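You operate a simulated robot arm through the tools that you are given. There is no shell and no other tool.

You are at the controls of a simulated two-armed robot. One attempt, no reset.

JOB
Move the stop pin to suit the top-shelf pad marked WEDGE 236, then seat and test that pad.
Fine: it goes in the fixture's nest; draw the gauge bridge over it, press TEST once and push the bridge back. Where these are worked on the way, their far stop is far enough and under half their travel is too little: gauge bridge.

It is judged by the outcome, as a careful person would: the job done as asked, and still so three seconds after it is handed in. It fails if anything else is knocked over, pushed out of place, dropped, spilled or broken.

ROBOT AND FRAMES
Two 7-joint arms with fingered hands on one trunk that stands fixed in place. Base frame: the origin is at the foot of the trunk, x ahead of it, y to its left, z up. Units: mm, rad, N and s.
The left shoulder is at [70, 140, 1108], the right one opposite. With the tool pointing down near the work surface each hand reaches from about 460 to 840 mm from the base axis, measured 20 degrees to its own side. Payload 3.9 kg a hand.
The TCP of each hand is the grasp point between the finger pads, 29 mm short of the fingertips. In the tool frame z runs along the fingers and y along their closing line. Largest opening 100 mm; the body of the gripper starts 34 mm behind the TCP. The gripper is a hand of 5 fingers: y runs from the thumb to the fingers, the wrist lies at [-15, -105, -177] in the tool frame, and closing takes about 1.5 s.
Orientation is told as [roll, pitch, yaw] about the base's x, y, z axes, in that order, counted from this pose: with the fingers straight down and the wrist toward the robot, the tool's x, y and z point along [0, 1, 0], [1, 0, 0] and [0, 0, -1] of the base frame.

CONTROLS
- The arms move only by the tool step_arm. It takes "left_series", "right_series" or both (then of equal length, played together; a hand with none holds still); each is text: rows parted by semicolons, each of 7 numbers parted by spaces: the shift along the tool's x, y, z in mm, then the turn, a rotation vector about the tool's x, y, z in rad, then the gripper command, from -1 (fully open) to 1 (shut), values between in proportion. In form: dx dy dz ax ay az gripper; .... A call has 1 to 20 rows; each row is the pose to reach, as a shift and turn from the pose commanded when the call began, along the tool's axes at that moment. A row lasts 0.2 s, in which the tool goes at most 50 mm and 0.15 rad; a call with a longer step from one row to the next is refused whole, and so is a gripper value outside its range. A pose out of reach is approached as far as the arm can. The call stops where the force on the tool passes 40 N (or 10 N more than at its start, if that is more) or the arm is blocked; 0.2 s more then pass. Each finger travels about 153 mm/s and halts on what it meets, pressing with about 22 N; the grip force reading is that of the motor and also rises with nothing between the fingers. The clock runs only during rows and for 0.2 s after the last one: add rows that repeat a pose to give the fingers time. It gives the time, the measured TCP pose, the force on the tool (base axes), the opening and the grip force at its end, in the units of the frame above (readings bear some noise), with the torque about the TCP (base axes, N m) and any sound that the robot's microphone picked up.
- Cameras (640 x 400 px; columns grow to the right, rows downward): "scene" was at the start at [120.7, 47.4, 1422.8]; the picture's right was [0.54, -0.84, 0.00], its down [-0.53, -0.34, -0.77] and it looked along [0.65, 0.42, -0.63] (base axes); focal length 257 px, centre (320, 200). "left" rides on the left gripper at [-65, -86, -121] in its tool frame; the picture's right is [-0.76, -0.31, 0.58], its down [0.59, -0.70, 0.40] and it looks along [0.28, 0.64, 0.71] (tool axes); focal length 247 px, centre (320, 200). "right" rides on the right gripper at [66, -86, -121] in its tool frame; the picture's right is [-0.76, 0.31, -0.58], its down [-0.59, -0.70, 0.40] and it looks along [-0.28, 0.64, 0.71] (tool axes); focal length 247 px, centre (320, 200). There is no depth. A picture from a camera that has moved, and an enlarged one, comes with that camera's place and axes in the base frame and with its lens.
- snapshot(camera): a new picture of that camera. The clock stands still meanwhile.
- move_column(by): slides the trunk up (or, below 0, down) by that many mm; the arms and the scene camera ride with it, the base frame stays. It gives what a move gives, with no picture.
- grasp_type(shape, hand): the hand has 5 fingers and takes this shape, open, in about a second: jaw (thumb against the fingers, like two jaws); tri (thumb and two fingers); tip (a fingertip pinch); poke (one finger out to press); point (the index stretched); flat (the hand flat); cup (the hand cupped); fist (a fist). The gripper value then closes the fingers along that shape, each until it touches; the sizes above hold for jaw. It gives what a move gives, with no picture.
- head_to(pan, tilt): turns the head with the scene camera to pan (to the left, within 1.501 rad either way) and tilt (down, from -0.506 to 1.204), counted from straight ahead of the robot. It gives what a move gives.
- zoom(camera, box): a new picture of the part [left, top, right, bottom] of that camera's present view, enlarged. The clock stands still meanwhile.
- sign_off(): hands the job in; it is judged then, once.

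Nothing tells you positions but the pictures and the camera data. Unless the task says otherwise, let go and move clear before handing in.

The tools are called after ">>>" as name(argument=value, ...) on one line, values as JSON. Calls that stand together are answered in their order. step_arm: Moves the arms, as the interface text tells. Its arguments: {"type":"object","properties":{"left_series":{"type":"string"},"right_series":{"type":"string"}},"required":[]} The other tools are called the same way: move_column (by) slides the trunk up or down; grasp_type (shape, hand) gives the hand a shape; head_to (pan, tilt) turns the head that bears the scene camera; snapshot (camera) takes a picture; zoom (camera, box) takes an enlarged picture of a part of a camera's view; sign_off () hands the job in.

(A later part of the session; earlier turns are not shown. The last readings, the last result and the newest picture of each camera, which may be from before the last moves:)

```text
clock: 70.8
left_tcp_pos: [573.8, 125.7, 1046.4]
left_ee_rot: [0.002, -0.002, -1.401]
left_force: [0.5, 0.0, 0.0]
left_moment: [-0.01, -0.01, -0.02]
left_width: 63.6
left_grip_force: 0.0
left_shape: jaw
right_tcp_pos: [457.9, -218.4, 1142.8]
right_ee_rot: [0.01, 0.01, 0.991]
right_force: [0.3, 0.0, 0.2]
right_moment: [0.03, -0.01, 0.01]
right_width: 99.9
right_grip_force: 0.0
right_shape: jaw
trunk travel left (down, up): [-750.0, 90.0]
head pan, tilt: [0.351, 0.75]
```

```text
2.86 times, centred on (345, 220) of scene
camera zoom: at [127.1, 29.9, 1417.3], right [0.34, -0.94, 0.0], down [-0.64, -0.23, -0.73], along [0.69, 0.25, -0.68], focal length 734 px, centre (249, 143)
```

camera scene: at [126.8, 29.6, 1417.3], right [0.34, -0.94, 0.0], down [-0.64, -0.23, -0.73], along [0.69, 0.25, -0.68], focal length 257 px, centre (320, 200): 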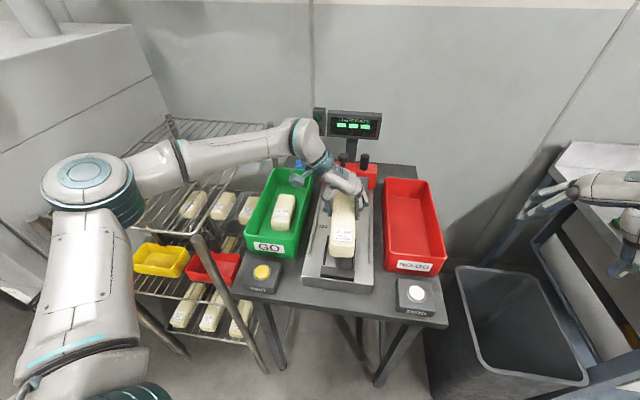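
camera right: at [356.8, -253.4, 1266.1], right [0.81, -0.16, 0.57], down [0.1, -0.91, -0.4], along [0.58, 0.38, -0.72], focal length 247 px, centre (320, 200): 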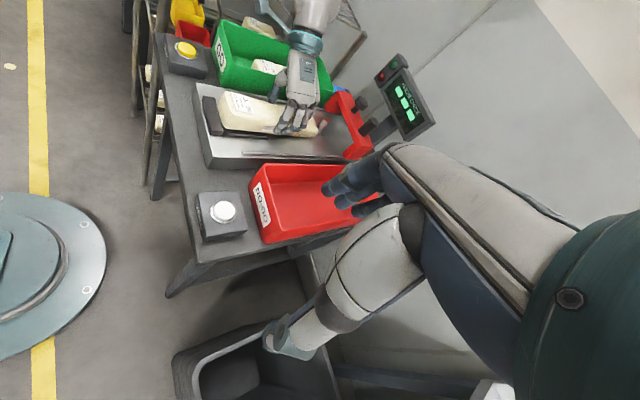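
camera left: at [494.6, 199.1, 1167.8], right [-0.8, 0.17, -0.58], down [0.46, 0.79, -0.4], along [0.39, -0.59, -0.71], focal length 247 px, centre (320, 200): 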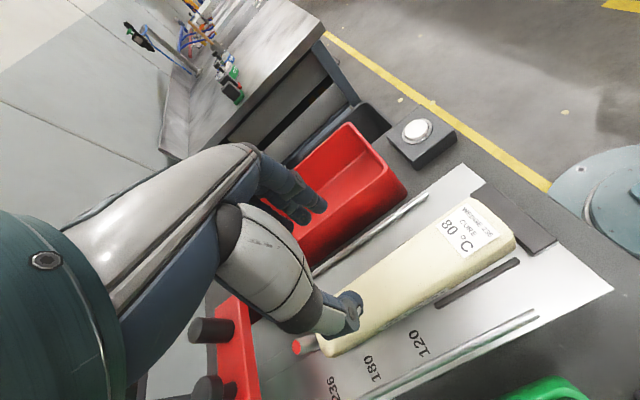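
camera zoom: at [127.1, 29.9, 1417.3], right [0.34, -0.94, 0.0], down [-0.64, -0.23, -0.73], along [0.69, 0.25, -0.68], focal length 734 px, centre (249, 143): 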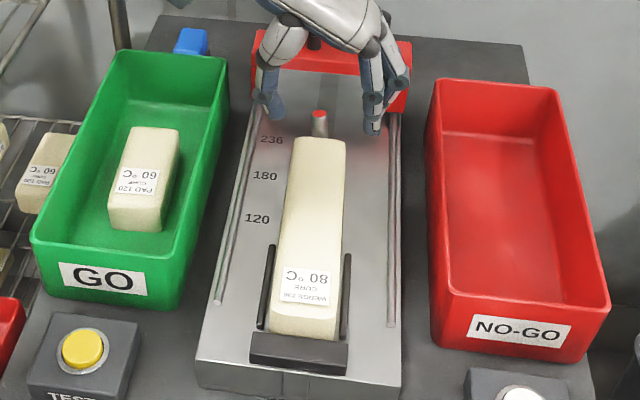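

The pad is seated cleanly: between both guides, near end at the bar, far end at the pin. Next is the bridge; I'll raise the left hand, turn it back toward yaw ≈ 0, and get views of the bridge knobs for triangulation.

>>> step_arm(left_series="0 0 -25 0 0 -0.1 -0.28; 0 0 -50 0 0 -0.22 -0.28; 0 0 -75 0 0 -0.34 -0.28; -10 -10 -90 0 0 -0.46 -0.28; -20 -20 -95 0 0 -0.58 -0.28; -30 -30 -95 0 0 -0.7 -0.28; -30 -40 -95 0 0 -0.82 -0.28; -30 -50 -95 0 0 -0.94 -0.28; -30 -50 -95 0 0 -1.06 -0.28; -30 -50 -95 0 0 -1.18 -0.28; -30 -50 -95 0 0 -1.3 -0.28; -30 -50 -95 0 0 -1.4 -0.28; -30 -50 -95 0 0 -1.4 -0.28")

>>> snapshot(camera="scene")

>>> snapshot(camera="left")

>>> zoom(camera="right", box=[310, 40, 450, 160])

```text
clock: 73.6
left_tcp_pos: [587.7, 189.4, 1144.6]
left_ee_rot: [0.0, 0.002, -0.005]
left_force: [0.9, 0.0, -0.3]
left_moment: [-0.02, -0.03, 0.07]
left_width: 63.8
left_grip_force: 0.0
left_shape: jaw
left hand out of reach, approached as far as the arm can: row 8, 9, 10, 11, 12, 13
right_tcp_pos: [458.8, -218.5, 1144.0]
right_ee_rot: [0.01, 0.011, 0.993]
right_force: [-0.5, 0.5, 0.5]
right_moment: [0.03, 0.0, -0.02]
right_width: 99.9
right_grip_force: 0.1
right_shape: jaw
trunk travel left (down, up): [-750.0, 90.0]
head pan, tilt: [0.351, 0.75]
```

```text
taken
camera scene: at [127.1, 29.6, 1417.3], right [0.34, -0.94, 0.0], down [-0.64, -0.23, -0.73], along [0.69, 0.25, -0.68], focal length 257 px, centre (320, 200)
```

scene: 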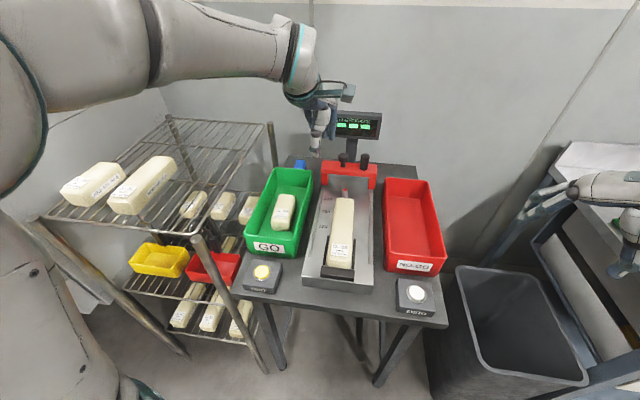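

```text
taken
camera left: at [502.9, 123.4, 1267.0], right [-0.31, -0.76, -0.58], down [-0.7, 0.59, -0.4], along [0.64, 0.28, -0.71], focal length 247 px, centre (320, 200)
```

left: 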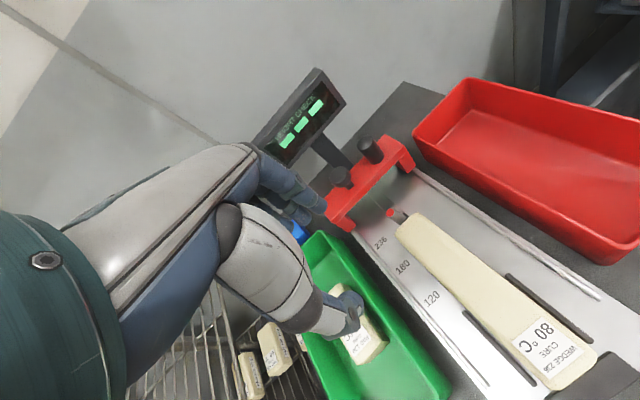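

```text
3.33 times, centred on (380, 100) of right
camera zoom: at [357.7, -253.3, 1265.8], right [0.81, -0.16, 0.57], down [0.1, -0.91, -0.4], along [0.58, 0.38, -0.72], focal length 823 px, centre (120, 533)
```

zoom: 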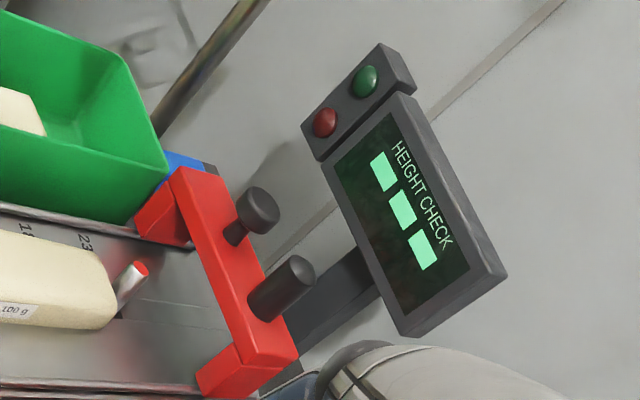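

The arm now has its elbow high, and I can see the bridge clearly. I'll zoom on the knobs from all three cameras to triangulate them.

>>> zoom(camera="left", box=[310, 120, 430, 230])

>>> zoom(camera="scene", box=[310, 130, 400, 200])

```text
3.64 times, centred on (370, 175) of left
camera zoom: at [502.9, 123.4, 1267.0], right [-0.31, -0.76, -0.58], down [-0.7, 0.59, -0.4], along [0.64, 0.28, -0.71], focal length 898 px, centre (138, 291)
```

zoom: 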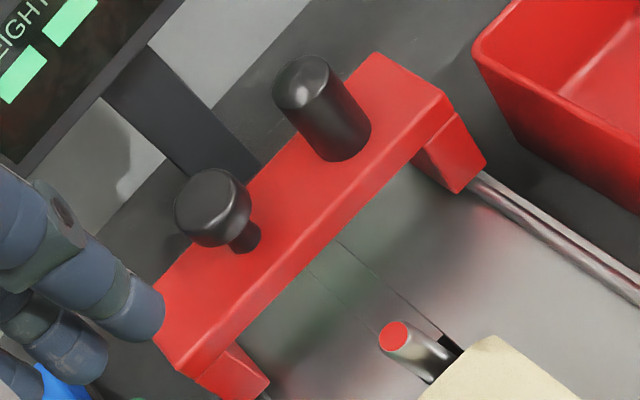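

```text
5.71 times, centred on (355, 165) of scene
camera zoom: at [127.1, 29.6, 1417.3], right [0.34, -0.94, 0.0], down [-0.64, -0.23, -0.73], along [0.69, 0.25, -0.68], focal length 1468 px, centre (120, 400)
```

zoom: 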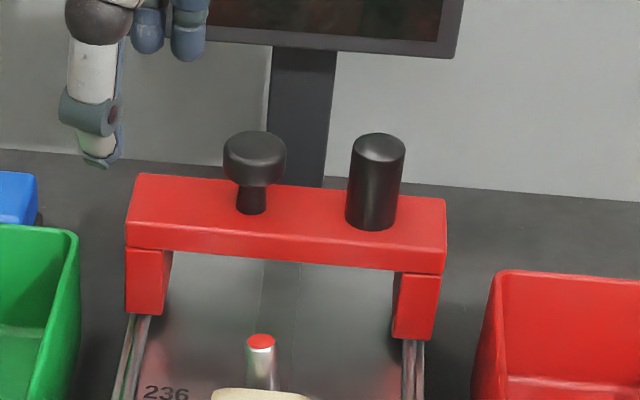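

The mushroom knob is at about [787, 191] with its head at z≈950–976, the cylinder at [795, 127], and the display is behind at x≈885. I'll move the left hand forward with a slight forward tilt toward the knob, staying above it for now.

>>> step_arm(left_series="0 30 0 -0.04 0 -0.03 -0.28; -2 65 10 -0.08 0 -0.06 -0.28; -4 100 25 -0.12 0 -0.1 -0.28; -6 130 45 -0.16 0 -0.1 -0.28; -9 152 65 -0.2 0 -0.1 -0.28; -9 152 65 -0.2 0 -0.1 -0.28; -9 152 65 -0.2 0 -0.1 -0.28")

>>> snapshot(camera="scene")

>>> snapshot(camera="left")

>>> snapshot(camera="right")

```text
clock: 75.2
left_tcp_pos: [781.6, 223.6, 1113.1]
left_ee_rot: [-0.009, -0.174, 0.065]
left_force: [0.1, 1.4, -0.6]
left_moment: [0.02, -0.02, 0.0]
left_width: 63.9
left_grip_force: 0.0
left_shape: jaw
left hand out of reach, approached as far as the arm can: row 1, 2, 3, 4, 5, 6, 7
right_tcp_pos: [459.4, -219.6, 1142.5]
right_ee_rot: [0.011, 0.009, 0.993]
right_force: [-0.7, -0.6, -0.4]
right_moment: [-0.07, 0.03, -0.01]
right_width: 99.7
right_grip_force: 0.2
right_shape: jaw
trunk travel left (down, up): [-750.0, 90.0]
head pan, tilt: [0.351, 0.75]
```

```text
taken
camera scene: at [127.2, 29.4, 1417.2], right [0.34, -0.94, 0.0], down [-0.64, -0.23, -0.73], along [0.69, 0.25, -0.68], focal length 257 px, centre (320, 200)
```

scene: 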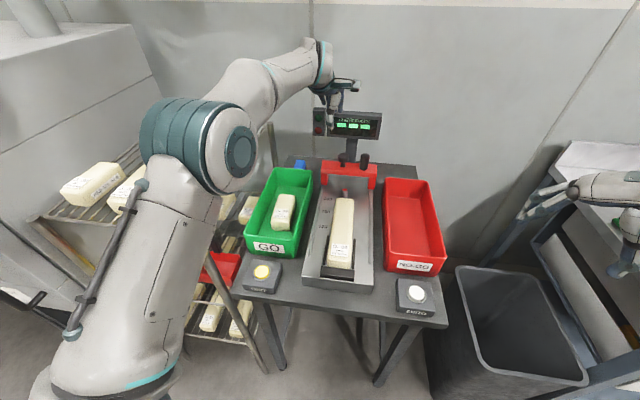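

```text
taken
camera left: at [680.9, 152.6, 1218.4], right [-0.15, -0.77, -0.61], down [-0.66, 0.54, -0.52], along [0.74, 0.32, -0.59], focal length 247 px, centre (320, 200)
```

left: 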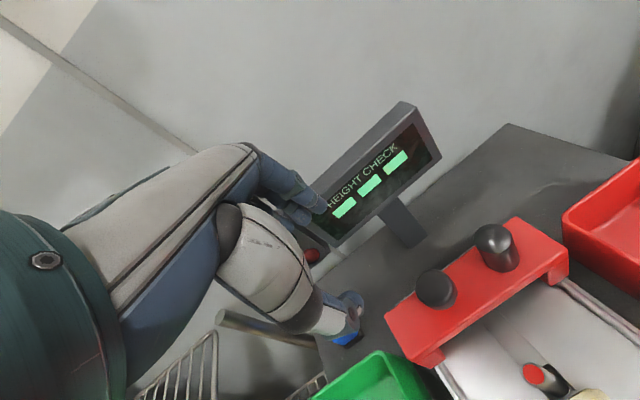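

```text
taken
camera right: at [357.8, -253.4, 1265.8], right [0.81, -0.16, 0.57], down [0.1, -0.91, -0.4], along [0.58, 0.38, -0.72], focal length 247 px, centre (320, 200)
```

right: 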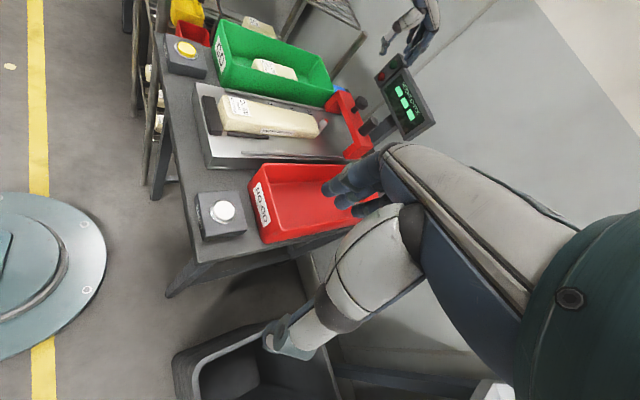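

The arm drifted outward because that pose was outside this posture's range. From here I'll try moving down and right toward the knob with less tilt and see if it is reachable.

>>> step_arm(left_series="-6 -2 14 0.02 0 -0.02 -0.28; -12 -5 28 0.04 0 -0.04 -0.28; -20 -8 42 0.06 0 -0.06 -0.28; -25 -10 58 0.07 0 -0.08 -0.28; -29 -11 72 0.07 0 -0.08 -0.28; -29 -11 72 0.07 0 -0.08 -0.28")

>>> snapshot(camera="scene")

>>> snapshot(camera="left")

```text
clock: 76.6
left_tcp_pos: [812.4, 209.6, 1079.9]
left_ee_rot: [-0.022, -0.143, 0.157]
left_force: [0.1, 0.0, -0.1]
left_moment: [0.0, 0.0, -0.01]
left_width: 63.7
left_grip_force: 0.1
left_shape: jaw
left hand out of reach, approached as far as the arm can: row 1, 2, 3, 4, 5, 6
right_tcp_pos: [458.8, -219.2, 1144.4]
right_ee_rot: [0.012, 0.01, 0.993]
right_force: [-0.1, -0.5, -0.3]
right_moment: [0.01, 0.0, -0.03]
right_width: 99.9
right_grip_force: 0.0
right_shape: jaw
trunk travel left (down, up): [-750.0, 90.0]
head pan, tilt: [0.351, 0.75]
```

```text
taken
camera scene: at [126.6, 29.6, 1417.3], right [0.34, -0.94, 0.0], down [-0.64, -0.23, -0.73], along [0.69, 0.25, -0.68], focal length 257 px, centre (320, 200)
```

scene: 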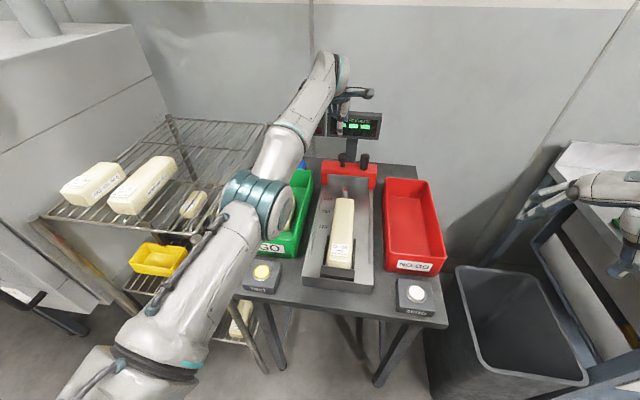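

```text
taken
camera left: at [722.0, 132.0, 1190.0], right [-0.1, -0.79, -0.6], down [-0.72, 0.48, -0.51], along [0.69, 0.38, -0.62], focal length 247 px, centre (320, 200)
```

left: 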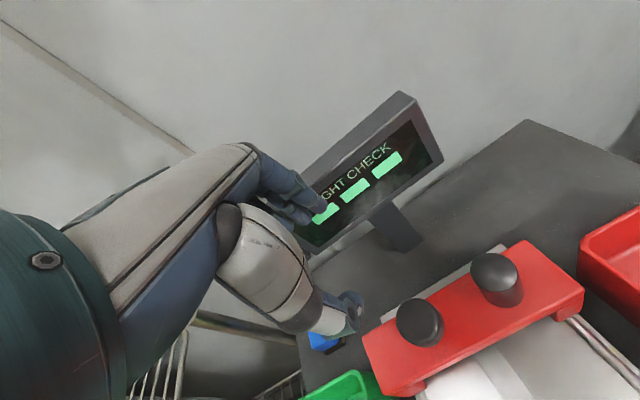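

The hand is drifting outward near the display, so I'll back off straight away toward the robot.

>>> step_arm(left_series="0 -25 -10 0.03 0 0 -0.28; 0 -55 -20 0.06 0 0 -0.28; 0 -85 -25 0.1 0 0 -0.28; 0 -115 -25 0.13 0 0 -0.28; 0 -145 -25 0.15 0 0 -0.28; 0 -170 -25 0.15 0 0 -0.28; 0 -170 -25 0.15 0 0 -0.28")

>>> snapshot(camera="scene")

```text
clock: 78.2
left_tcp_pos: [769.7, 176.2, 1117.6]
left_ee_rot: [-0.025, 0.019, 0.176]
left_force: [0.4, 0.2, -0.4]
left_moment: [0.02, -0.04, 0.0]
left_width: 63.9
left_grip_force: 0.0
left_shape: jaw
left hand out of reach, approached as far as the arm can: row 1, 2, 3, 4, 5, 6, 7
right_tcp_pos: [459.0, -219.8, 1143.3]
right_ee_rot: [0.011, 0.01, 0.994]
right_force: [-0.9, 0.5, -0.1]
right_moment: [0.02, -0.02, 0.01]
right_width: 99.8
right_grip_force: 0.1
right_shape: jaw
trunk travel left (down, up): [-750.0, 90.0]
head pan, tilt: [0.351, 0.75]
```

```text
taken
camera scene: at [126.7, 29.6, 1417.3], right [0.34, -0.94, 0.0], down [-0.64, -0.23, -0.73], along [0.69, 0.25, -0.68], focal length 257 px, centre (320, 200)
```

scene: 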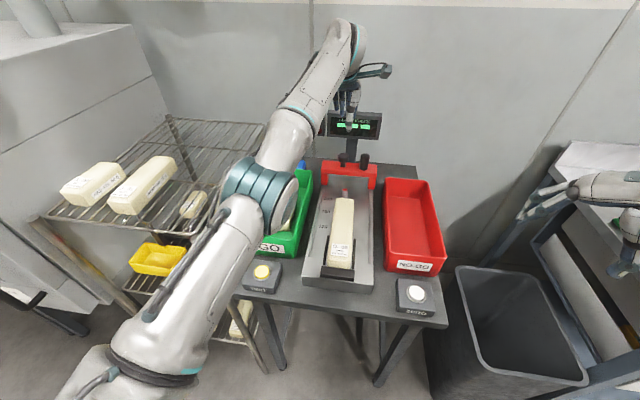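

The arm is caught at a posture limit with this yaw. I'll unwind by turning the hand back toward negative yaw (where it had good freedom) while retreating toward the robot.

>>> step_arm(left_series="5 -15 -5 0 0 0.12 -0.28; 10 -30 -10 0 0 0.24 -0.28; 15 -45 -10 0 0 0.36 -0.28; 20 -60 -10 0 0 0.48 -0.28; 27 -75 -10 0 0 0.6 -0.28; 33 -90 -10 0 0 0.72 -0.28; 39 -105 -10 0 0 0.84 -0.28; 39 -105 -10 0 0 0.95 -0.28; 39 -105 -10 0 0 0.95 -0.28")

>>> snapshot(camera="scene")

```text
clock: 80.2
left_tcp_pos: [709.9, 200.9, 1160.9]
left_ee_rot: [-0.033, -0.007, -0.777]
left_force: [0.0, -0.5, 0.4]
left_moment: [0.01, 0.01, 0.0]
left_width: 63.7
left_grip_force: 0.0
left_shape: jaw
left hand out of reach, approached as far as the arm can: row 1, 2, 3, 4, 5, 6, 7, 8, 9
right_tcp_pos: [459.3, -218.1, 1144.1]
right_ee_rot: [0.012, 0.009, 0.994]
right_force: [-0.4, -0.3, -0.2]
right_moment: [-0.01, 0.03, -0.02]
right_width: 100.1
right_grip_force: 0.1
right_shape: jaw
trunk travel left (down, up): [-750.0, 90.0]
head pan, tilt: [0.351, 0.75]
```

```text
taken
camera scene: at [127.5, 29.9, 1417.2], right [0.34, -0.94, 0.0], down [-0.64, -0.23, -0.73], along [0.69, 0.25, -0.68], focal length 257 px, centre (320, 200)
```

scene: 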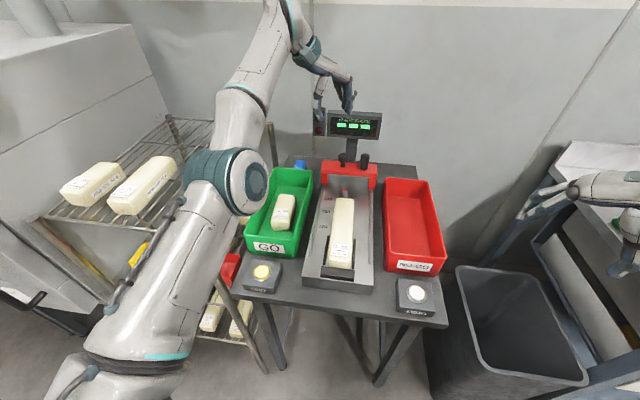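

The arm had stretched nearly straight, which is why it responded poorly. I'll keep drawing the hand inward in small steps so the elbow bends again.

>>> step_arm(left_series="-13 -15 2 0 0 0 -0.28; -26 -31 4 0 0 0 -0.28; -39 -46 6 0 0 0 -0.28; -52 -62 8 0 0 0 -0.28; -65 -77 10 0 0 0 -0.28; -77 -92 12 0 0 0 -0.28; -77 -92 12 0 0 0 -0.28; -77 -92 12 0 0 0 -0.28; -77 -92 12 0 0 0 -0.28")

>>> snapshot(camera="scene")

```text
clock: 82.2
left_tcp_pos: [698.1, 222.9, 1182.4]
left_ee_rot: [-0.032, -0.009, -0.776]
left_force: [0.5, 0.4, 0.8]
left_moment: [-0.02, 0.01, 0.02]
left_width: 63.9
left_grip_force: 0.1
left_shape: jaw
left hand out of reach, approached as far as the arm can: row 1, 2, 3, 4, 5, 6, 7, 8, 9
right_tcp_pos: [458.6, -219.0, 1144.3]
right_ee_rot: [0.01, 0.009, 0.992]
right_force: [-0.7, -0.2, -0.3]
right_moment: [0.01, 0.0, 0.0]
right_width: 100.0
right_grip_force: 0.0
right_shape: jaw
trunk travel left (down, up): [-750.0, 90.0]
head pan, tilt: [0.351, 0.75]
```

```text
taken
camera scene: at [126.6, 29.6, 1417.3], right [0.34, -0.94, 0.0], down [-0.64, -0.23, -0.73], along [0.69, 0.25, -0.68], focal length 257 px, centre (320, 200)
```

scene: 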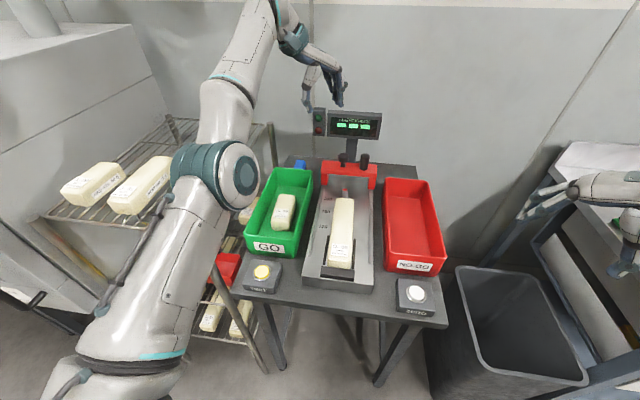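

The elbow is not flexing for pure inward motion, but it follows up and to the left. I'll guide the hand back toward the free area above the rack, where this posture worked well before.

>>> step_arm(left_series="3 -30 -10 0 0 0.06 -0.28; 7 -60 -20 0 0 0.12 -0.28; 10 -92 -30 0 0 0.18 -0.28; 14 -124 -40 0 0 0.24 -0.28; 17 -156 -48 0 0 0.3 -0.28; 20 -188 -48 0 0 0.36 -0.28; 24 -220 -48 0 0 0.42 -0.28; 27 -250 -48 0 0 0.48 -0.28; 30 -279 -48 0 0 0.5 -0.28; 30 -279 -48 0 0 0.5 -0.28; 30 -279 -48 0 0 0.5 -0.28")

>>> snapshot(camera="scene")

```text
clock: 84.6
left_tcp_pos: [514.6, 444.5, 1230.4]
left_ee_rot: [-0.021, -0.023, -1.272]
left_force: [0.0, -0.8, -0.6]
left_moment: [0.01, 0.0, 0.0]
left_width: 63.9
left_grip_force: 0.0
left_shape: jaw
left hand out of reach, approached as far as the arm can: row 3
right_tcp_pos: [459.0, -218.4, 1143.5]
right_ee_rot: [0.011, 0.01, 0.994]
right_force: [-0.8, -0.1, -0.1]
right_moment: [0.0, -0.01, 0.01]
right_width: 99.9
right_grip_force: 0.1
right_shape: jaw
trunk travel left (down, up): [-750.0, 90.0]
head pan, tilt: [0.351, 0.75]
```

```text
taken
camera scene: at [126.4, 29.7, 1417.3], right [0.34, -0.94, 0.0], down [-0.64, -0.23, -0.73], along [0.69, 0.25, -0.68], focal length 257 px, centre (320, 200)
```

scene: 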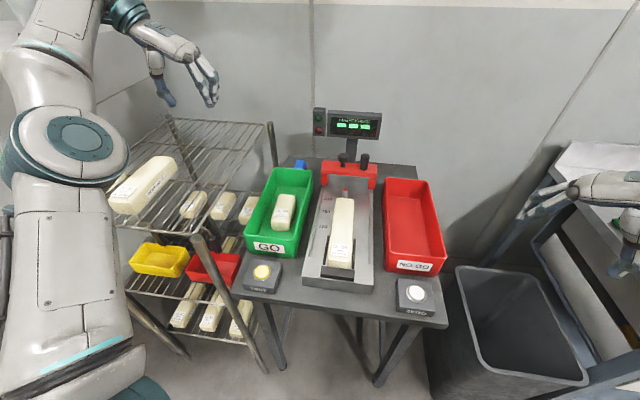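

The arm has recovered full freedom here. I'll rotate the hand back to yaw ≈0.2 above the rack so the elbow returns to its original low posture, as it had when handling the pin.

>>> step_arm(left_series="0 0 0 0 0 -0.13 -0.28; 0 0 0 0 0 -0.26 -0.28; 0 0 0 0 0 -0.39 -0.28; 0 0 0 0 0 -0.52 -0.28; 0 0 0 0 0 -0.65 -0.28; 0 0 0 0 0 -0.78 -0.28; 0 0 0 0 0 -0.91 -0.28; 0 0 0 0 0 -1.04 -0.28; 0 0 0 0 0 -1.17 -0.28; 0 0 0 0 0 -1.3 -0.28; 0 0 0 0 0 -1.4 -0.28; 0 0 0 0 0 -1.48 -0.28; 0 0 0 0 0 -1.48 -0.28")

>>> snapshot(camera="scene")

```text
clock: 87.4
left_tcp_pos: [515.1, 445.9, 1230.8]
left_ee_rot: [-0.024, 0.021, 0.207]
left_force: [0.0, 0.2, 0.6]
left_moment: [0.01, 0.0, 0.0]
left_width: 63.9
left_grip_force: 0.0
left_shape: jaw
right_tcp_pos: [458.7, -218.3, 1143.5]
right_ee_rot: [0.012, 0.008, 0.993]
right_force: [-0.3, -0.6, 0.1]
right_moment: [-0.01, -0.02, -0.02]
right_width: 100.0
right_grip_force: 0.2
right_shape: jaw
trunk travel left (down, up): [-750.0, 90.0]
head pan, tilt: [0.351, 0.75]
```

```text
taken
camera scene: at [126.6, 29.6, 1417.3], right [0.34, -0.94, 0.0], down [-0.64, -0.23, -0.73], along [0.69, 0.25, -0.68], focal length 257 px, centre (320, 200)
```

scene: 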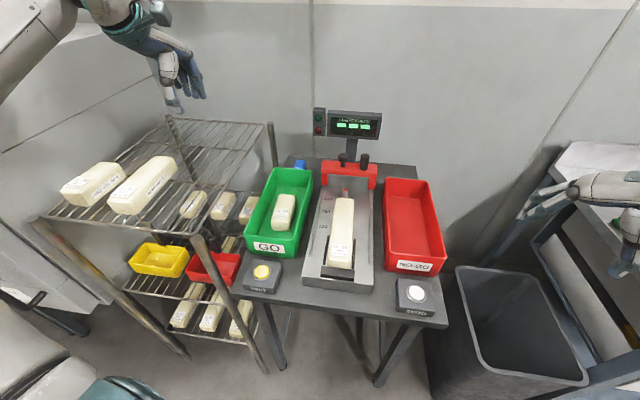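

Now in the original posture. I'll bring the hand over the fixture at a safe height, levelling it out on the way.

>>> step_arm(left_series="-30 5 0 -0.01 0.01 0 -0.28; -62 12 5 -0.021 0.024 0 -0.28; -94 20 10 -0.021 0.024 0 -0.28; -126 28 20 -0.021 0.024 0 -0.28; -158 36 30 -0.021 0.024 0 -0.28; -190 44 45 -0.021 0.024 0 -0.28; -222 52 60 -0.021 0.024 0 -0.28; -254 60 80 -0.021 0.024 0 -0.28; -282 68 100 -0.021 0.024 0 -0.28; -303 74 121 -0.021 0.024 0 -0.28; -303 74 121 -0.021 0.024 0 -0.28; -303 74 121 -0.021 0.024 0 -0.28")

>>> snapshot(camera="scene")

```text
clock: 90.0
left_tcp_pos: [648.2, 159.0, 1115.8]
left_ee_rot: [-0.001, -0.001, 0.205]
left_force: [0.0, 0.4, 0.2]
left_moment: [0.01, 0.02, -0.03]
left_width: 63.9
left_grip_force: 0.0
left_shape: jaw
right_tcp_pos: [458.6, -219.4, 1142.4]
right_ee_rot: [0.012, 0.009, 0.994]
right_force: [0.4, -0.1, 0.3]
right_moment: [0.01, 0.03, 0.0]
right_width: 99.8
right_grip_force: 0.1
right_shape: jaw
trunk travel left (down, up): [-750.0, 90.0]
head pan, tilt: [0.351, 0.75]
```

```text
taken
camera scene: at [126.9, 29.4, 1417.3], right [0.34, -0.94, 0.0], down [-0.64, -0.23, -0.73], along [0.69, 0.25, -0.68], focal length 257 px, centre (320, 200)
```

scene: 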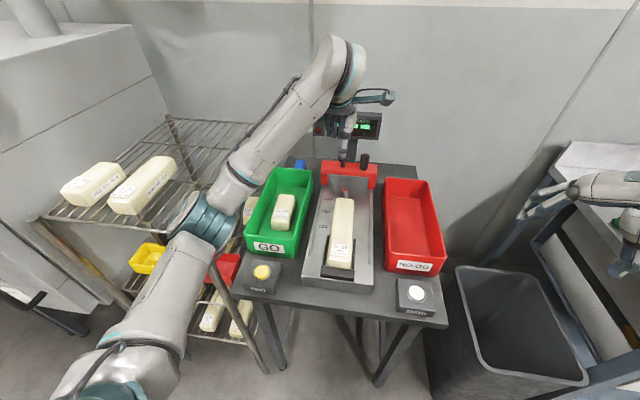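

The posture is right again with the elbow well placed. I'll lower the trunk by 110 mm (hand ends at z≈1006, still clear of everything) so the arm can reach the knob.

>>> move_column(by=-110)

>>> snapshot(camera="left")

>>> snapshot(camera="scene")

```text
clock: 91.4
left_tcp_pos: [640.3, 143.8, 1012.8]
left_ee_rot: [0.013, -0.011, 0.202]
left_force: [-0.7, -0.1, 0.3]
left_moment: [-0.01, -0.02, 0.01]
left_width: 63.6
left_grip_force: 0.1
left_shape: jaw
right_tcp_pos: [451.1, -230.9, 1033.8]
right_ee_rot: [0.011, -0.009, 0.993]
right_force: [0.3, -0.7, 0.2]
right_moment: [0.0, 0.0, 0.02]
right_width: 99.9
right_grip_force: 0.1
right_shape: jaw
trunk travel left (down, up): [-640.0, 200.0]
head pan, tilt: [0.351, 0.75]
```

```text
taken
camera left: at [569.3, 60.8, 1133.5], right [-0.14, -0.8, -0.59], down [-0.8, 0.44, -0.4], along [0.58, 0.42, -0.7], focal length 247 px, centre (320, 200)
```

left: 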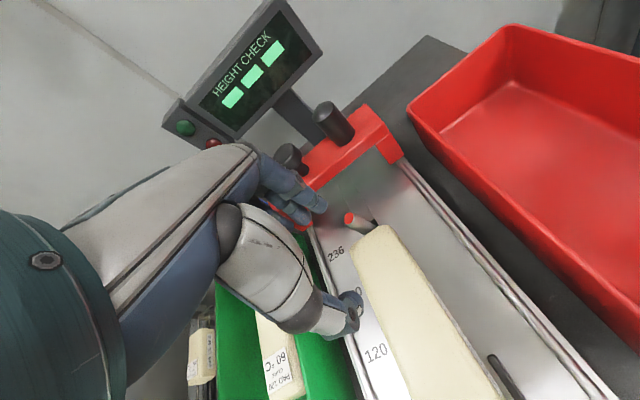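

```text
taken
camera scene: at [117.0, 13.2, 1308.2], right [0.34, -0.94, -0.01], down [-0.63, -0.22, -0.74], along [0.69, 0.26, -0.67], focal length 257 px, centre (320, 200)
```

scene: 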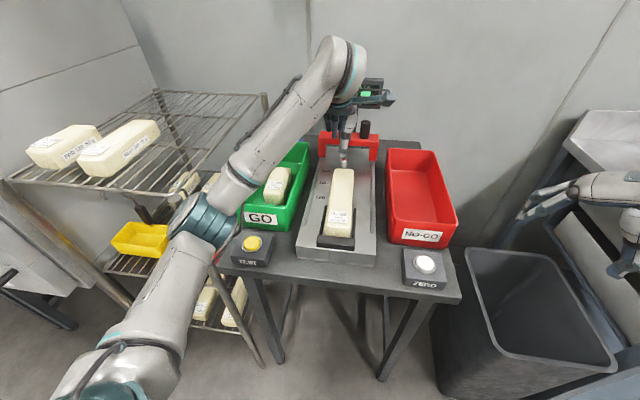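

I'll let the trunk sway settle for a moment and re-read the pose.

>>> step_arm(left_series="0 0 -10 0 0 0 -0.28; 0 0 -20 0 0 0 -0.28; 0 0 -20 0 0 0 -0.28; 0 0 -20 0 0 0 -0.28")

>>> zoom(camera="left", box=[160, 60, 440, 240])

```text
clock: 92.4
left_tcp_pos: [641.8, 149.2, 1034.6]
left_ee_rot: [0.01, -0.012, 0.207]
left_force: [0.0, 0.1, 0.1]
left_moment: [0.01, -0.01, 0.01]
left_width: 63.8
left_grip_force: 0.0
left_shape: jaw
right_tcp_pos: [453.6, -228.8, 1034.7]
right_ee_rot: [0.012, -0.003, 0.994]
right_force: [-0.2, -0.3, 0.6]
right_moment: [-0.02, 0.02, -0.02]
right_width: 100.0
right_grip_force: 0.1
right_shape: jaw
trunk travel left (down, up): [-640.0, 200.0]
head pan, tilt: [0.351, 0.75]
```

```text
2.22 times, centred on (300, 150) of left
camera zoom: at [571.0, 65.5, 1155.0], right [-0.14, -0.8, -0.59], down [-0.8, 0.44, -0.4], along [0.58, 0.42, -0.7], focal length 549 px, centre (364, 311)
```

zoom: 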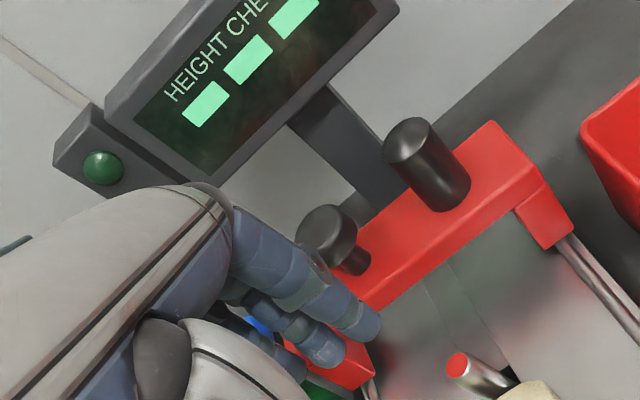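

The knob sits at tool (13, 150) from here, consistent with [787, 192.5]. I'll advance above it at z≈1034 in two stages, checking reach.

>>> step_arm(left_series="4 30 0 0 0 0 -0.28; 8 60 0 0 0 0 -0.28; 12 90 0 0 0 0 -0.28; 12 115 0 0 0 0 -0.28; 12 115 0 0 0 0 -0.28; 12 115 0 0 0 0 -0.28")

>>> snapshot(camera="left")

>>> zoom(camera="right", box=[280, 0, 460, 140])

```text
clock: 93.8
left_tcp_pos: [758.1, 193.0, 1025.7]
left_ee_rot: [0.0, 0.0, 0.206]
left_force: [-0.5, -0.5, -0.5]
left_moment: [-0.01, 0.0, 0.02]
left_width: 64.2
left_grip_force: 0.1
left_shape: jaw
right_tcp_pos: [458.4, -218.5, 1033.1]
right_ee_rot: [0.01, 0.01, 0.992]
right_force: [-0.1, 0.2, -0.1]
right_moment: [0.0, 0.02, 0.01]
right_width: 99.9
right_grip_force: 0.1
right_shape: jaw
trunk travel left (down, up): [-640.0, 200.0]
head pan, tilt: [0.351, 0.75]
```

```text
taken
camera left: at [687.2, 110.2, 1148.3], right [-0.15, -0.8, -0.58], down [-0.81, 0.43, -0.4], along [0.57, 0.41, -0.71], focal length 247 px, centre (320, 200)
```

left: 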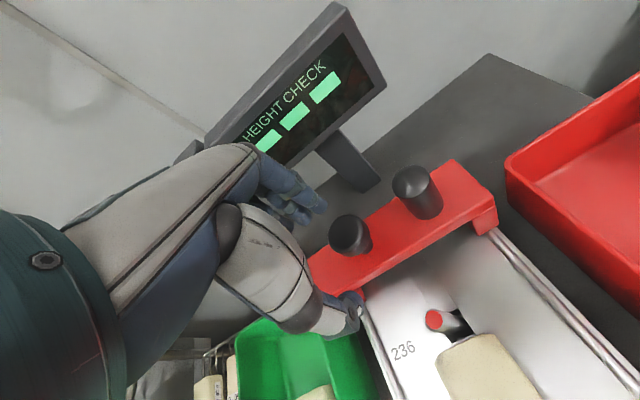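

```text
2.86 times, centred on (370, 70) of right
camera zoom: at [357.8, -253.4, 1155.8], right [0.81, -0.16, 0.57], down [0.1, -0.91, -0.4], along [0.58, 0.38, -0.72], focal length 706 px, centre (177, 571)
```

zoom: 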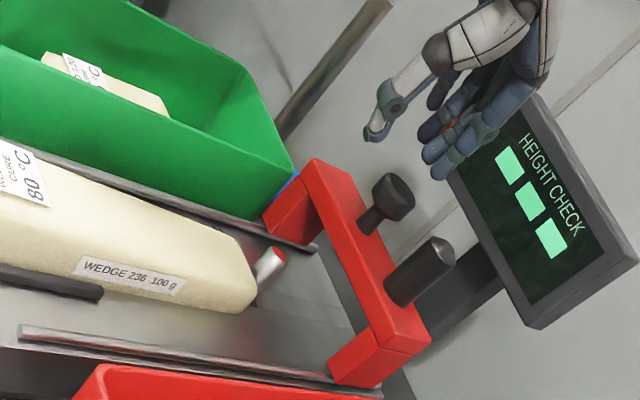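

Reach is fine here, and the knob is at tool (-5.5, 24). I'll centre over it and look again before descending.

>>> step_arm(left_series="-3 12 0 0 0 0 -0.28; -5.5 24 5 0 0 0 -0.28; -5.5 24 15 0 0 0 -0.28; -5.5 24 15 0 0 0 -0.28; -5.5 24 15 0 0 0 -0.28")

>>> zoom(camera="left", box=[220, 140, 480, 300])

>>> zoom(camera="right", box=[320, 0, 460, 100])

```text
clock: 95.0
left_tcp_pos: [770.9, 193.3, 1018.3]
left_ee_rot: [0.001, 0.0, 0.207]
left_force: [0.1, 0.5, -0.1]
left_moment: [0.01, 0.0, -0.01]
left_width: 63.7
left_grip_force: 0.1
left_shape: jaw
left hand out of reach, approached as far as the arm can: row 2, 3, 4, 5
right_tcp_pos: [459.5, -218.2, 1033.1]
right_ee_rot: [0.011, 0.009, 0.993]
right_force: [-0.1, 0.1, -0.5]
right_moment: [0.03, 0.02, 0.02]
right_width: 99.8
right_grip_force: 0.1
right_shape: jaw
trunk travel left (down, up): [-640.0, 200.0]
head pan, tilt: [0.351, 0.75]
```

```text
2.46 times, centred on (350, 220) of left
camera zoom: at [701.9, 110.9, 1138.4], right [-0.15, -0.8, -0.58], down [-0.81, 0.43, -0.4], along [0.57, 0.41, -0.71], focal length 608 px, centre (246, 151)
```

zoom: 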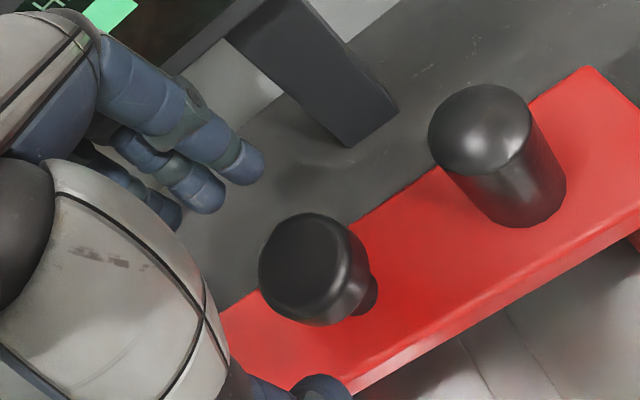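

```text
4.00 times, centred on (390, 50) of right
camera zoom: at [357.3, -253.2, 1156.0], right [0.81, -0.16, 0.57], down [0.1, -0.91, -0.4], along [0.58, 0.38, -0.72], focal length 988 px, centre (40, 800)
```

zoom: 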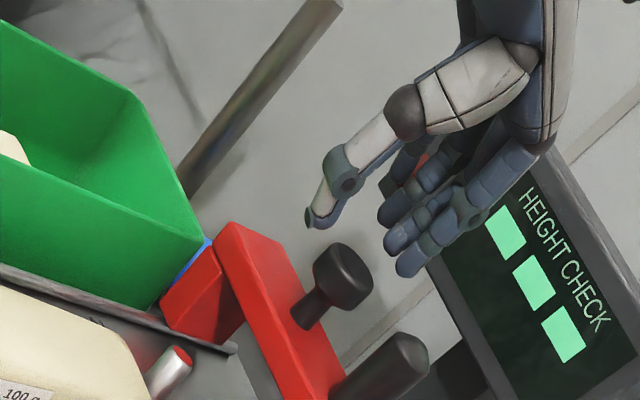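

This posture runs out of reach just short of the knob. A better way is the wrist-left posture (as used for the pad) with the fingers pitched forward, gripping the knob from its sides; I'll back off, raise the trunk and return to that posture.

>>> step_arm(left_series="0 -25 -5 0 0 0 -0.28; 0 -60 -10 0 0 0 -0.28; 0 -95 -15 0 0 0 -0.28; 0 -130 -20 0 0 0 -0.28; 0 -165 -25 0 0 0 -0.28; 0 -190 -25 0 0 0 -0.28; 0 -190 -25 0 0 0 -0.28")

>>> move_column(by=110)

```text
clock: 96.6
left_tcp_pos: [576.5, 130.5, 1051.1]
left_ee_rot: [0.02, -0.009, 0.198]
left_force: [0.0, 1.5, 0.2]
left_moment: [-0.03, 0.02, -0.01]
left_width: 63.8
left_grip_force: 0.0
left_shape: jaw
right_tcp_pos: [452.3, -238.3, 1031.6]
right_ee_rot: [0.018, -0.013, 0.993]
right_force: [-0.3, 0.4, 0.4]
right_moment: [-0.02, 0.01, -0.01]
right_width: 100.0
right_grip_force: 0.1
right_shape: jaw
trunk travel left (down, up): [-640.0, 200.0]
head pan, tilt: [0.351, 0.75]
```

```text
clock: 98.0
left_tcp_pos: [582.0, 154.2, 1156.5]
left_ee_rot: [0.0, 0.0, 0.208]
left_force: [0.4, 0.3, -0.1]
left_moment: [0.01, 0.0, -0.04]
left_width: 64.1
left_grip_force: 0.1
left_shape: jaw
right_tcp_pos: [458.0, -219.6, 1143.0]
right_ee_rot: [0.012, 0.006, 0.992]
right_force: [0.6, -0.4, -0.7]
right_moment: [0.02, 0.0, 0.02]
right_width: 99.8
right_grip_force: 0.0
right_shape: jaw
trunk travel left (down, up): [-750.0, 90.0]
head pan, tilt: [0.351, 0.75]
```

>>> step_arm(left_series="22 -3 -10 0 0 0.1 -0.28; 44 -6 -20 0 0 0.22 -0.28; 66 -9 -30 0 0 0.34 -0.28; 88 -12 -43 0 0 0.46 -0.28; 110 -15 -43 0 0 0.58 -0.28; 132 -18 -43 0 0 0.7 -0.28; 154 -22 -43 0 0 0.82 -0.28; 176 -25 -43 0 0 0.94 -0.28; 198 -28 -43 0 0 1.06 -0.28; 220 -31 -43 0 0 1.2 -0.28; 238 -33 -43 0 0 1.33 -0.28; 238 -33 -43 0 0 1.46 -0.28; 238 -33 -43 0 0 1.56 -0.28; 238 -33 -43 0 0 1.56 -0.28")

>>> snapshot(camera="scene")

```text
clock: 101.0
left_tcp_pos: [502.6, 380.4, 1200.1]
left_ee_rot: [0.0, 0.001, -1.353]
left_force: [-0.4, -0.8, -0.2]
left_moment: [0.03, 0.02, -0.01]
left_width: 64.0
left_grip_force: 0.1
left_shape: jaw
right_tcp_pos: [457.5, -219.0, 1144.0]
right_ee_rot: [0.01, 0.008, 0.993]
right_force: [1.1, 0.8, -0.2]
right_moment: [-0.02, -0.02, 0.04]
right_width: 100.0
right_grip_force: 0.1
right_shape: jaw
trunk travel left (down, up): [-750.0, 90.0]
head pan, tilt: [0.351, 0.75]
```

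```text
taken
camera scene: at [126.5, 29.8, 1417.3], right [0.34, -0.94, 0.0], down [-0.64, -0.23, -0.73], along [0.69, 0.25, -0.68], focal length 257 px, centre (320, 200)
```

scene: 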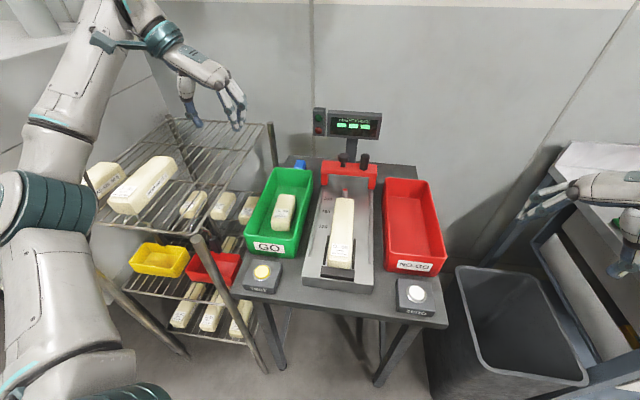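

In the wrist-left posture again. I'll move toward the fixture while pitching the fingers forward by 0.4 rad.

>>> step_arm(left_series="12 27 5 0 0.05 0 -0.28; 24 54 10 0 0.1 0 -0.28; 36 81 20 0 0.15 0 -0.28; 48 108 30 0 0.2 0 -0.28; 60 135 40 0 0.25 0 -0.28; 72 162 50 0 0.3 0 -0.28; 84 189 60 0 0.35 0 -0.28; 93 215 70 0 0.4 0 -0.28; 93 215 70 0 0.4 0 -0.28; 93 215 70 0 0.4 0 -0.28")

>>> snapshot(camera="scene")

>>> snapshot(camera="left")

```text
clock: 103.2
left_tcp_pos: [638.0, 190.5, 1129.6]
left_ee_rot: [0.402, 0.0, -1.354]
left_force: [-0.3, -0.7, -0.3]
left_moment: [0.02, -0.02, 0.01]
left_width: 64.0
left_grip_force: 0.0
left_shape: jaw
right_tcp_pos: [458.1, -218.2, 1143.0]
right_ee_rot: [0.011, 0.01, 0.993]
right_force: [-1.3, -0.1, 0.1]
right_moment: [0.01, 0.0, 0.0]
right_width: 99.9
right_grip_force: 0.0
right_shape: jaw
trunk travel left (down, up): [-750.0, 90.0]
head pan, tilt: [0.351, 0.75]
```

```text
taken
camera scene: at [126.8, 29.3, 1417.3], right [0.34, -0.94, 0.0], down [-0.64, -0.23, -0.73], along [0.69, 0.25, -0.68], focal length 257 px, centre (320, 200)
```

scene: 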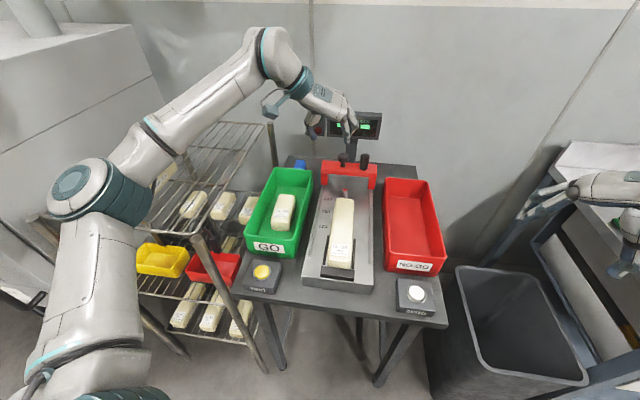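

```text
taken
camera left: at [514.9, 249.7, 1216.1], right [-0.53, 0.2, -0.83], down [0.53, 0.84, -0.14], along [0.66, -0.51, -0.55], focal length 247 px, centre (320, 200)
```

left: 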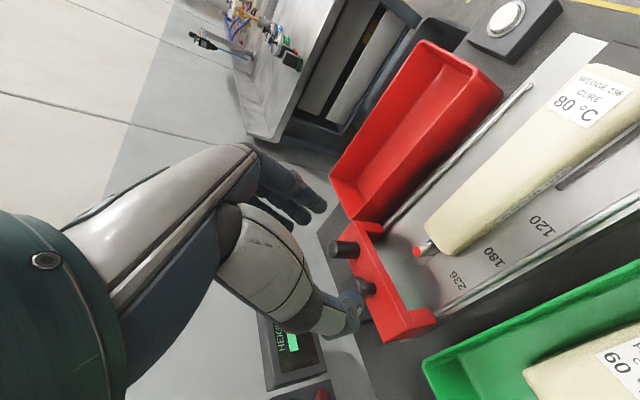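

That posture is reachable without complaint. With the hand pitched this way, the taller black cylinder at [795, 127] is the easier part to grip (room on both sides), so I'll increase the pitch and advance toward it at a safe height.

>>> step_arm(left_series="0 0 0 0 0.1 0 -0.28; 0 0 0 0 0.2 0 -0.28; 0 0 0 0 0.3 0 -0.28; 0 0 0 0 0.3 0 -0.28")

>>> snapshot(camera="scene")

```text
clock: 104.2
left_tcp_pos: [638.7, 190.2, 1128.5]
left_ee_rot: [0.702, 0.0, -1.354]
left_force: [-0.1, 0.3, 0.5]
left_moment: [0.0, 0.0, 0.01]
left_width: 64.1
left_grip_force: 0.1
left_shape: jaw
right_tcp_pos: [458.2, -220.6, 1143.4]
right_ee_rot: [0.012, 0.008, 0.992]
right_force: [-0.6, 0.0, 1.1]
right_moment: [0.01, 0.03, -0.02]
right_width: 99.8
right_grip_force: 0.0
right_shape: jaw
trunk travel left (down, up): [-750.0, 90.0]
head pan, tilt: [0.351, 0.75]
```

```text
taken
camera scene: at [126.8, 29.5, 1417.3], right [0.34, -0.94, 0.0], down [-0.64, -0.23, -0.73], along [0.69, 0.25, -0.68], focal length 257 px, centre (320, 200)
```

scene: 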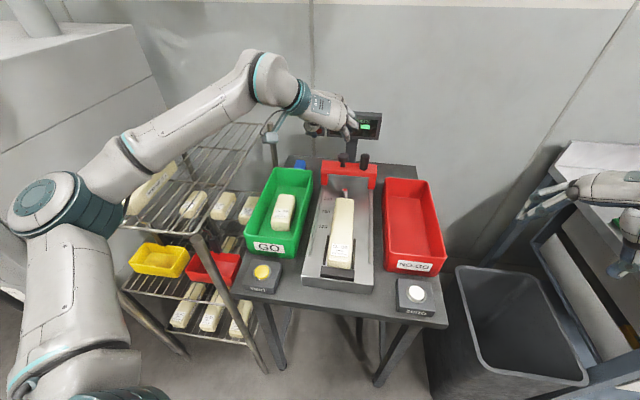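

Pitch 0.70 is fine too. I'll advance to a pre-grasp point just behind and above the cylinder.

>>> step_arm(left_series="5 16 23 0 0 0 -0.28; 10 32 47 0 0 0 -0.28; 15 48 70 0 0 0 -0.28; 20 64 94 0 0 0 -0.28; 25 79 117 0 0 0 -0.28; 30 95 141 0 0 0 -0.28; 30 95 141 0 0 0 -0.28; 30 95 141 0 0 0 -0.28")

>>> snapshot(camera="scene")

>>> snapshot(camera="left")

>>> zoom(camera="right", box=[280, 30, 460, 160])

```text
clock: 106.0
left_tcp_pos: [773.5, 121.6, 1037.6]
left_ee_rot: [0.698, 0.0, -1.356]
left_force: [-0.3, -0.5, -0.2]
left_moment: [0.04, 0.0, -0.04]
left_width: 63.9
left_grip_force: 0.1
left_shape: jaw
right_tcp_pos: [459.6, -219.3, 1144.1]
right_ee_rot: [0.011, 0.008, 0.995]
right_force: [0.2, -0.6, -0.6]
right_moment: [0.01, 0.02, 0.0]
right_width: 100.1
right_grip_force: 0.0
right_shape: jaw
trunk travel left (down, up): [-750.0, 90.0]
head pan, tilt: [0.351, 0.75]
```

```text
taken
camera scene: at [126.9, 29.4, 1417.3], right [0.34, -0.94, 0.0], down [-0.64, -0.23, -0.73], along [0.69, 0.25, -0.68], focal length 257 px, centre (320, 200)
```

scene: 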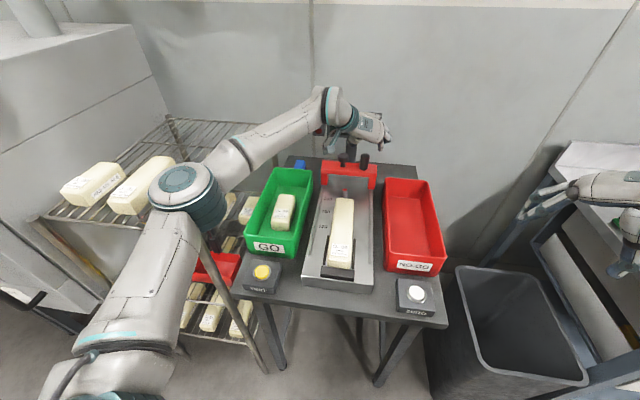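

```text
taken
camera left: at [630.6, 178.0, 1089.6], right [-0.27, 0.26, -0.93], down [0.54, 0.84, 0.07], along [0.8, -0.48, -0.36], focal length 247 px, centre (320, 200)
```

left: 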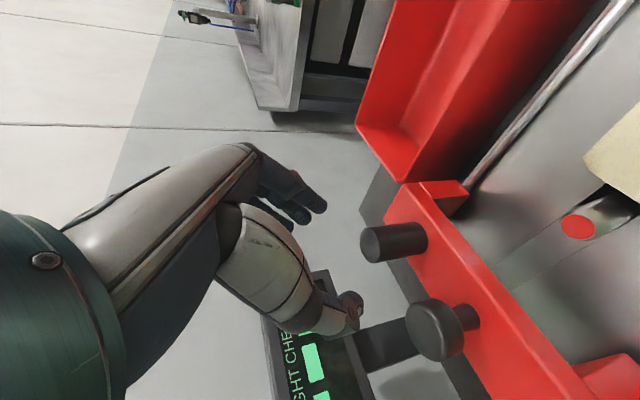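

```text
3.08 times, centred on (370, 95) of right
camera zoom: at [357.5, -253.5, 1265.9], right [0.81, -0.16, 0.57], down [0.1, -0.91, -0.4], along [0.58, 0.38, -0.72], focal length 760 px, centre (166, 523)
```

zoom: 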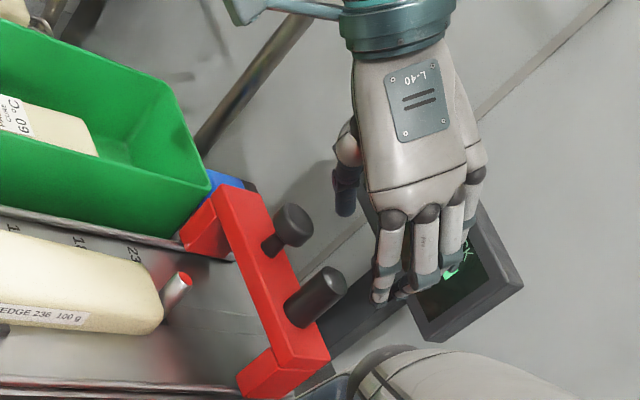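

Reached without trouble. I'll zoom the left view to line up with the cylinder.

>>> zoom(camera="left", box=[300, 180, 500, 360])

```text
2.22 times, centred on (400, 270) of left
camera zoom: at [630.6, 178.0, 1089.6], right [-0.27, 0.26, -0.93], down [0.54, 0.84, 0.07], along [0.8, -0.48, -0.36], focal length 549 px, centre (142, 44)
```

zoom: 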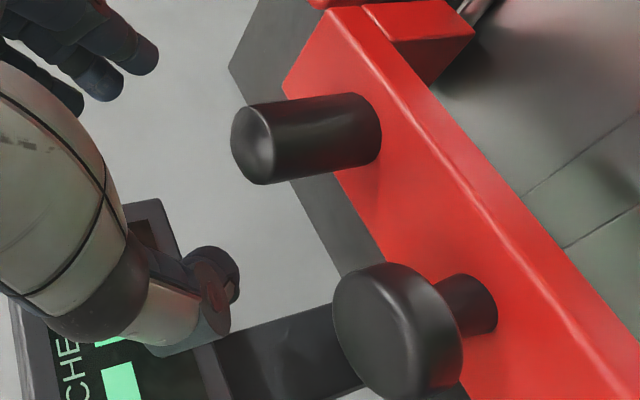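

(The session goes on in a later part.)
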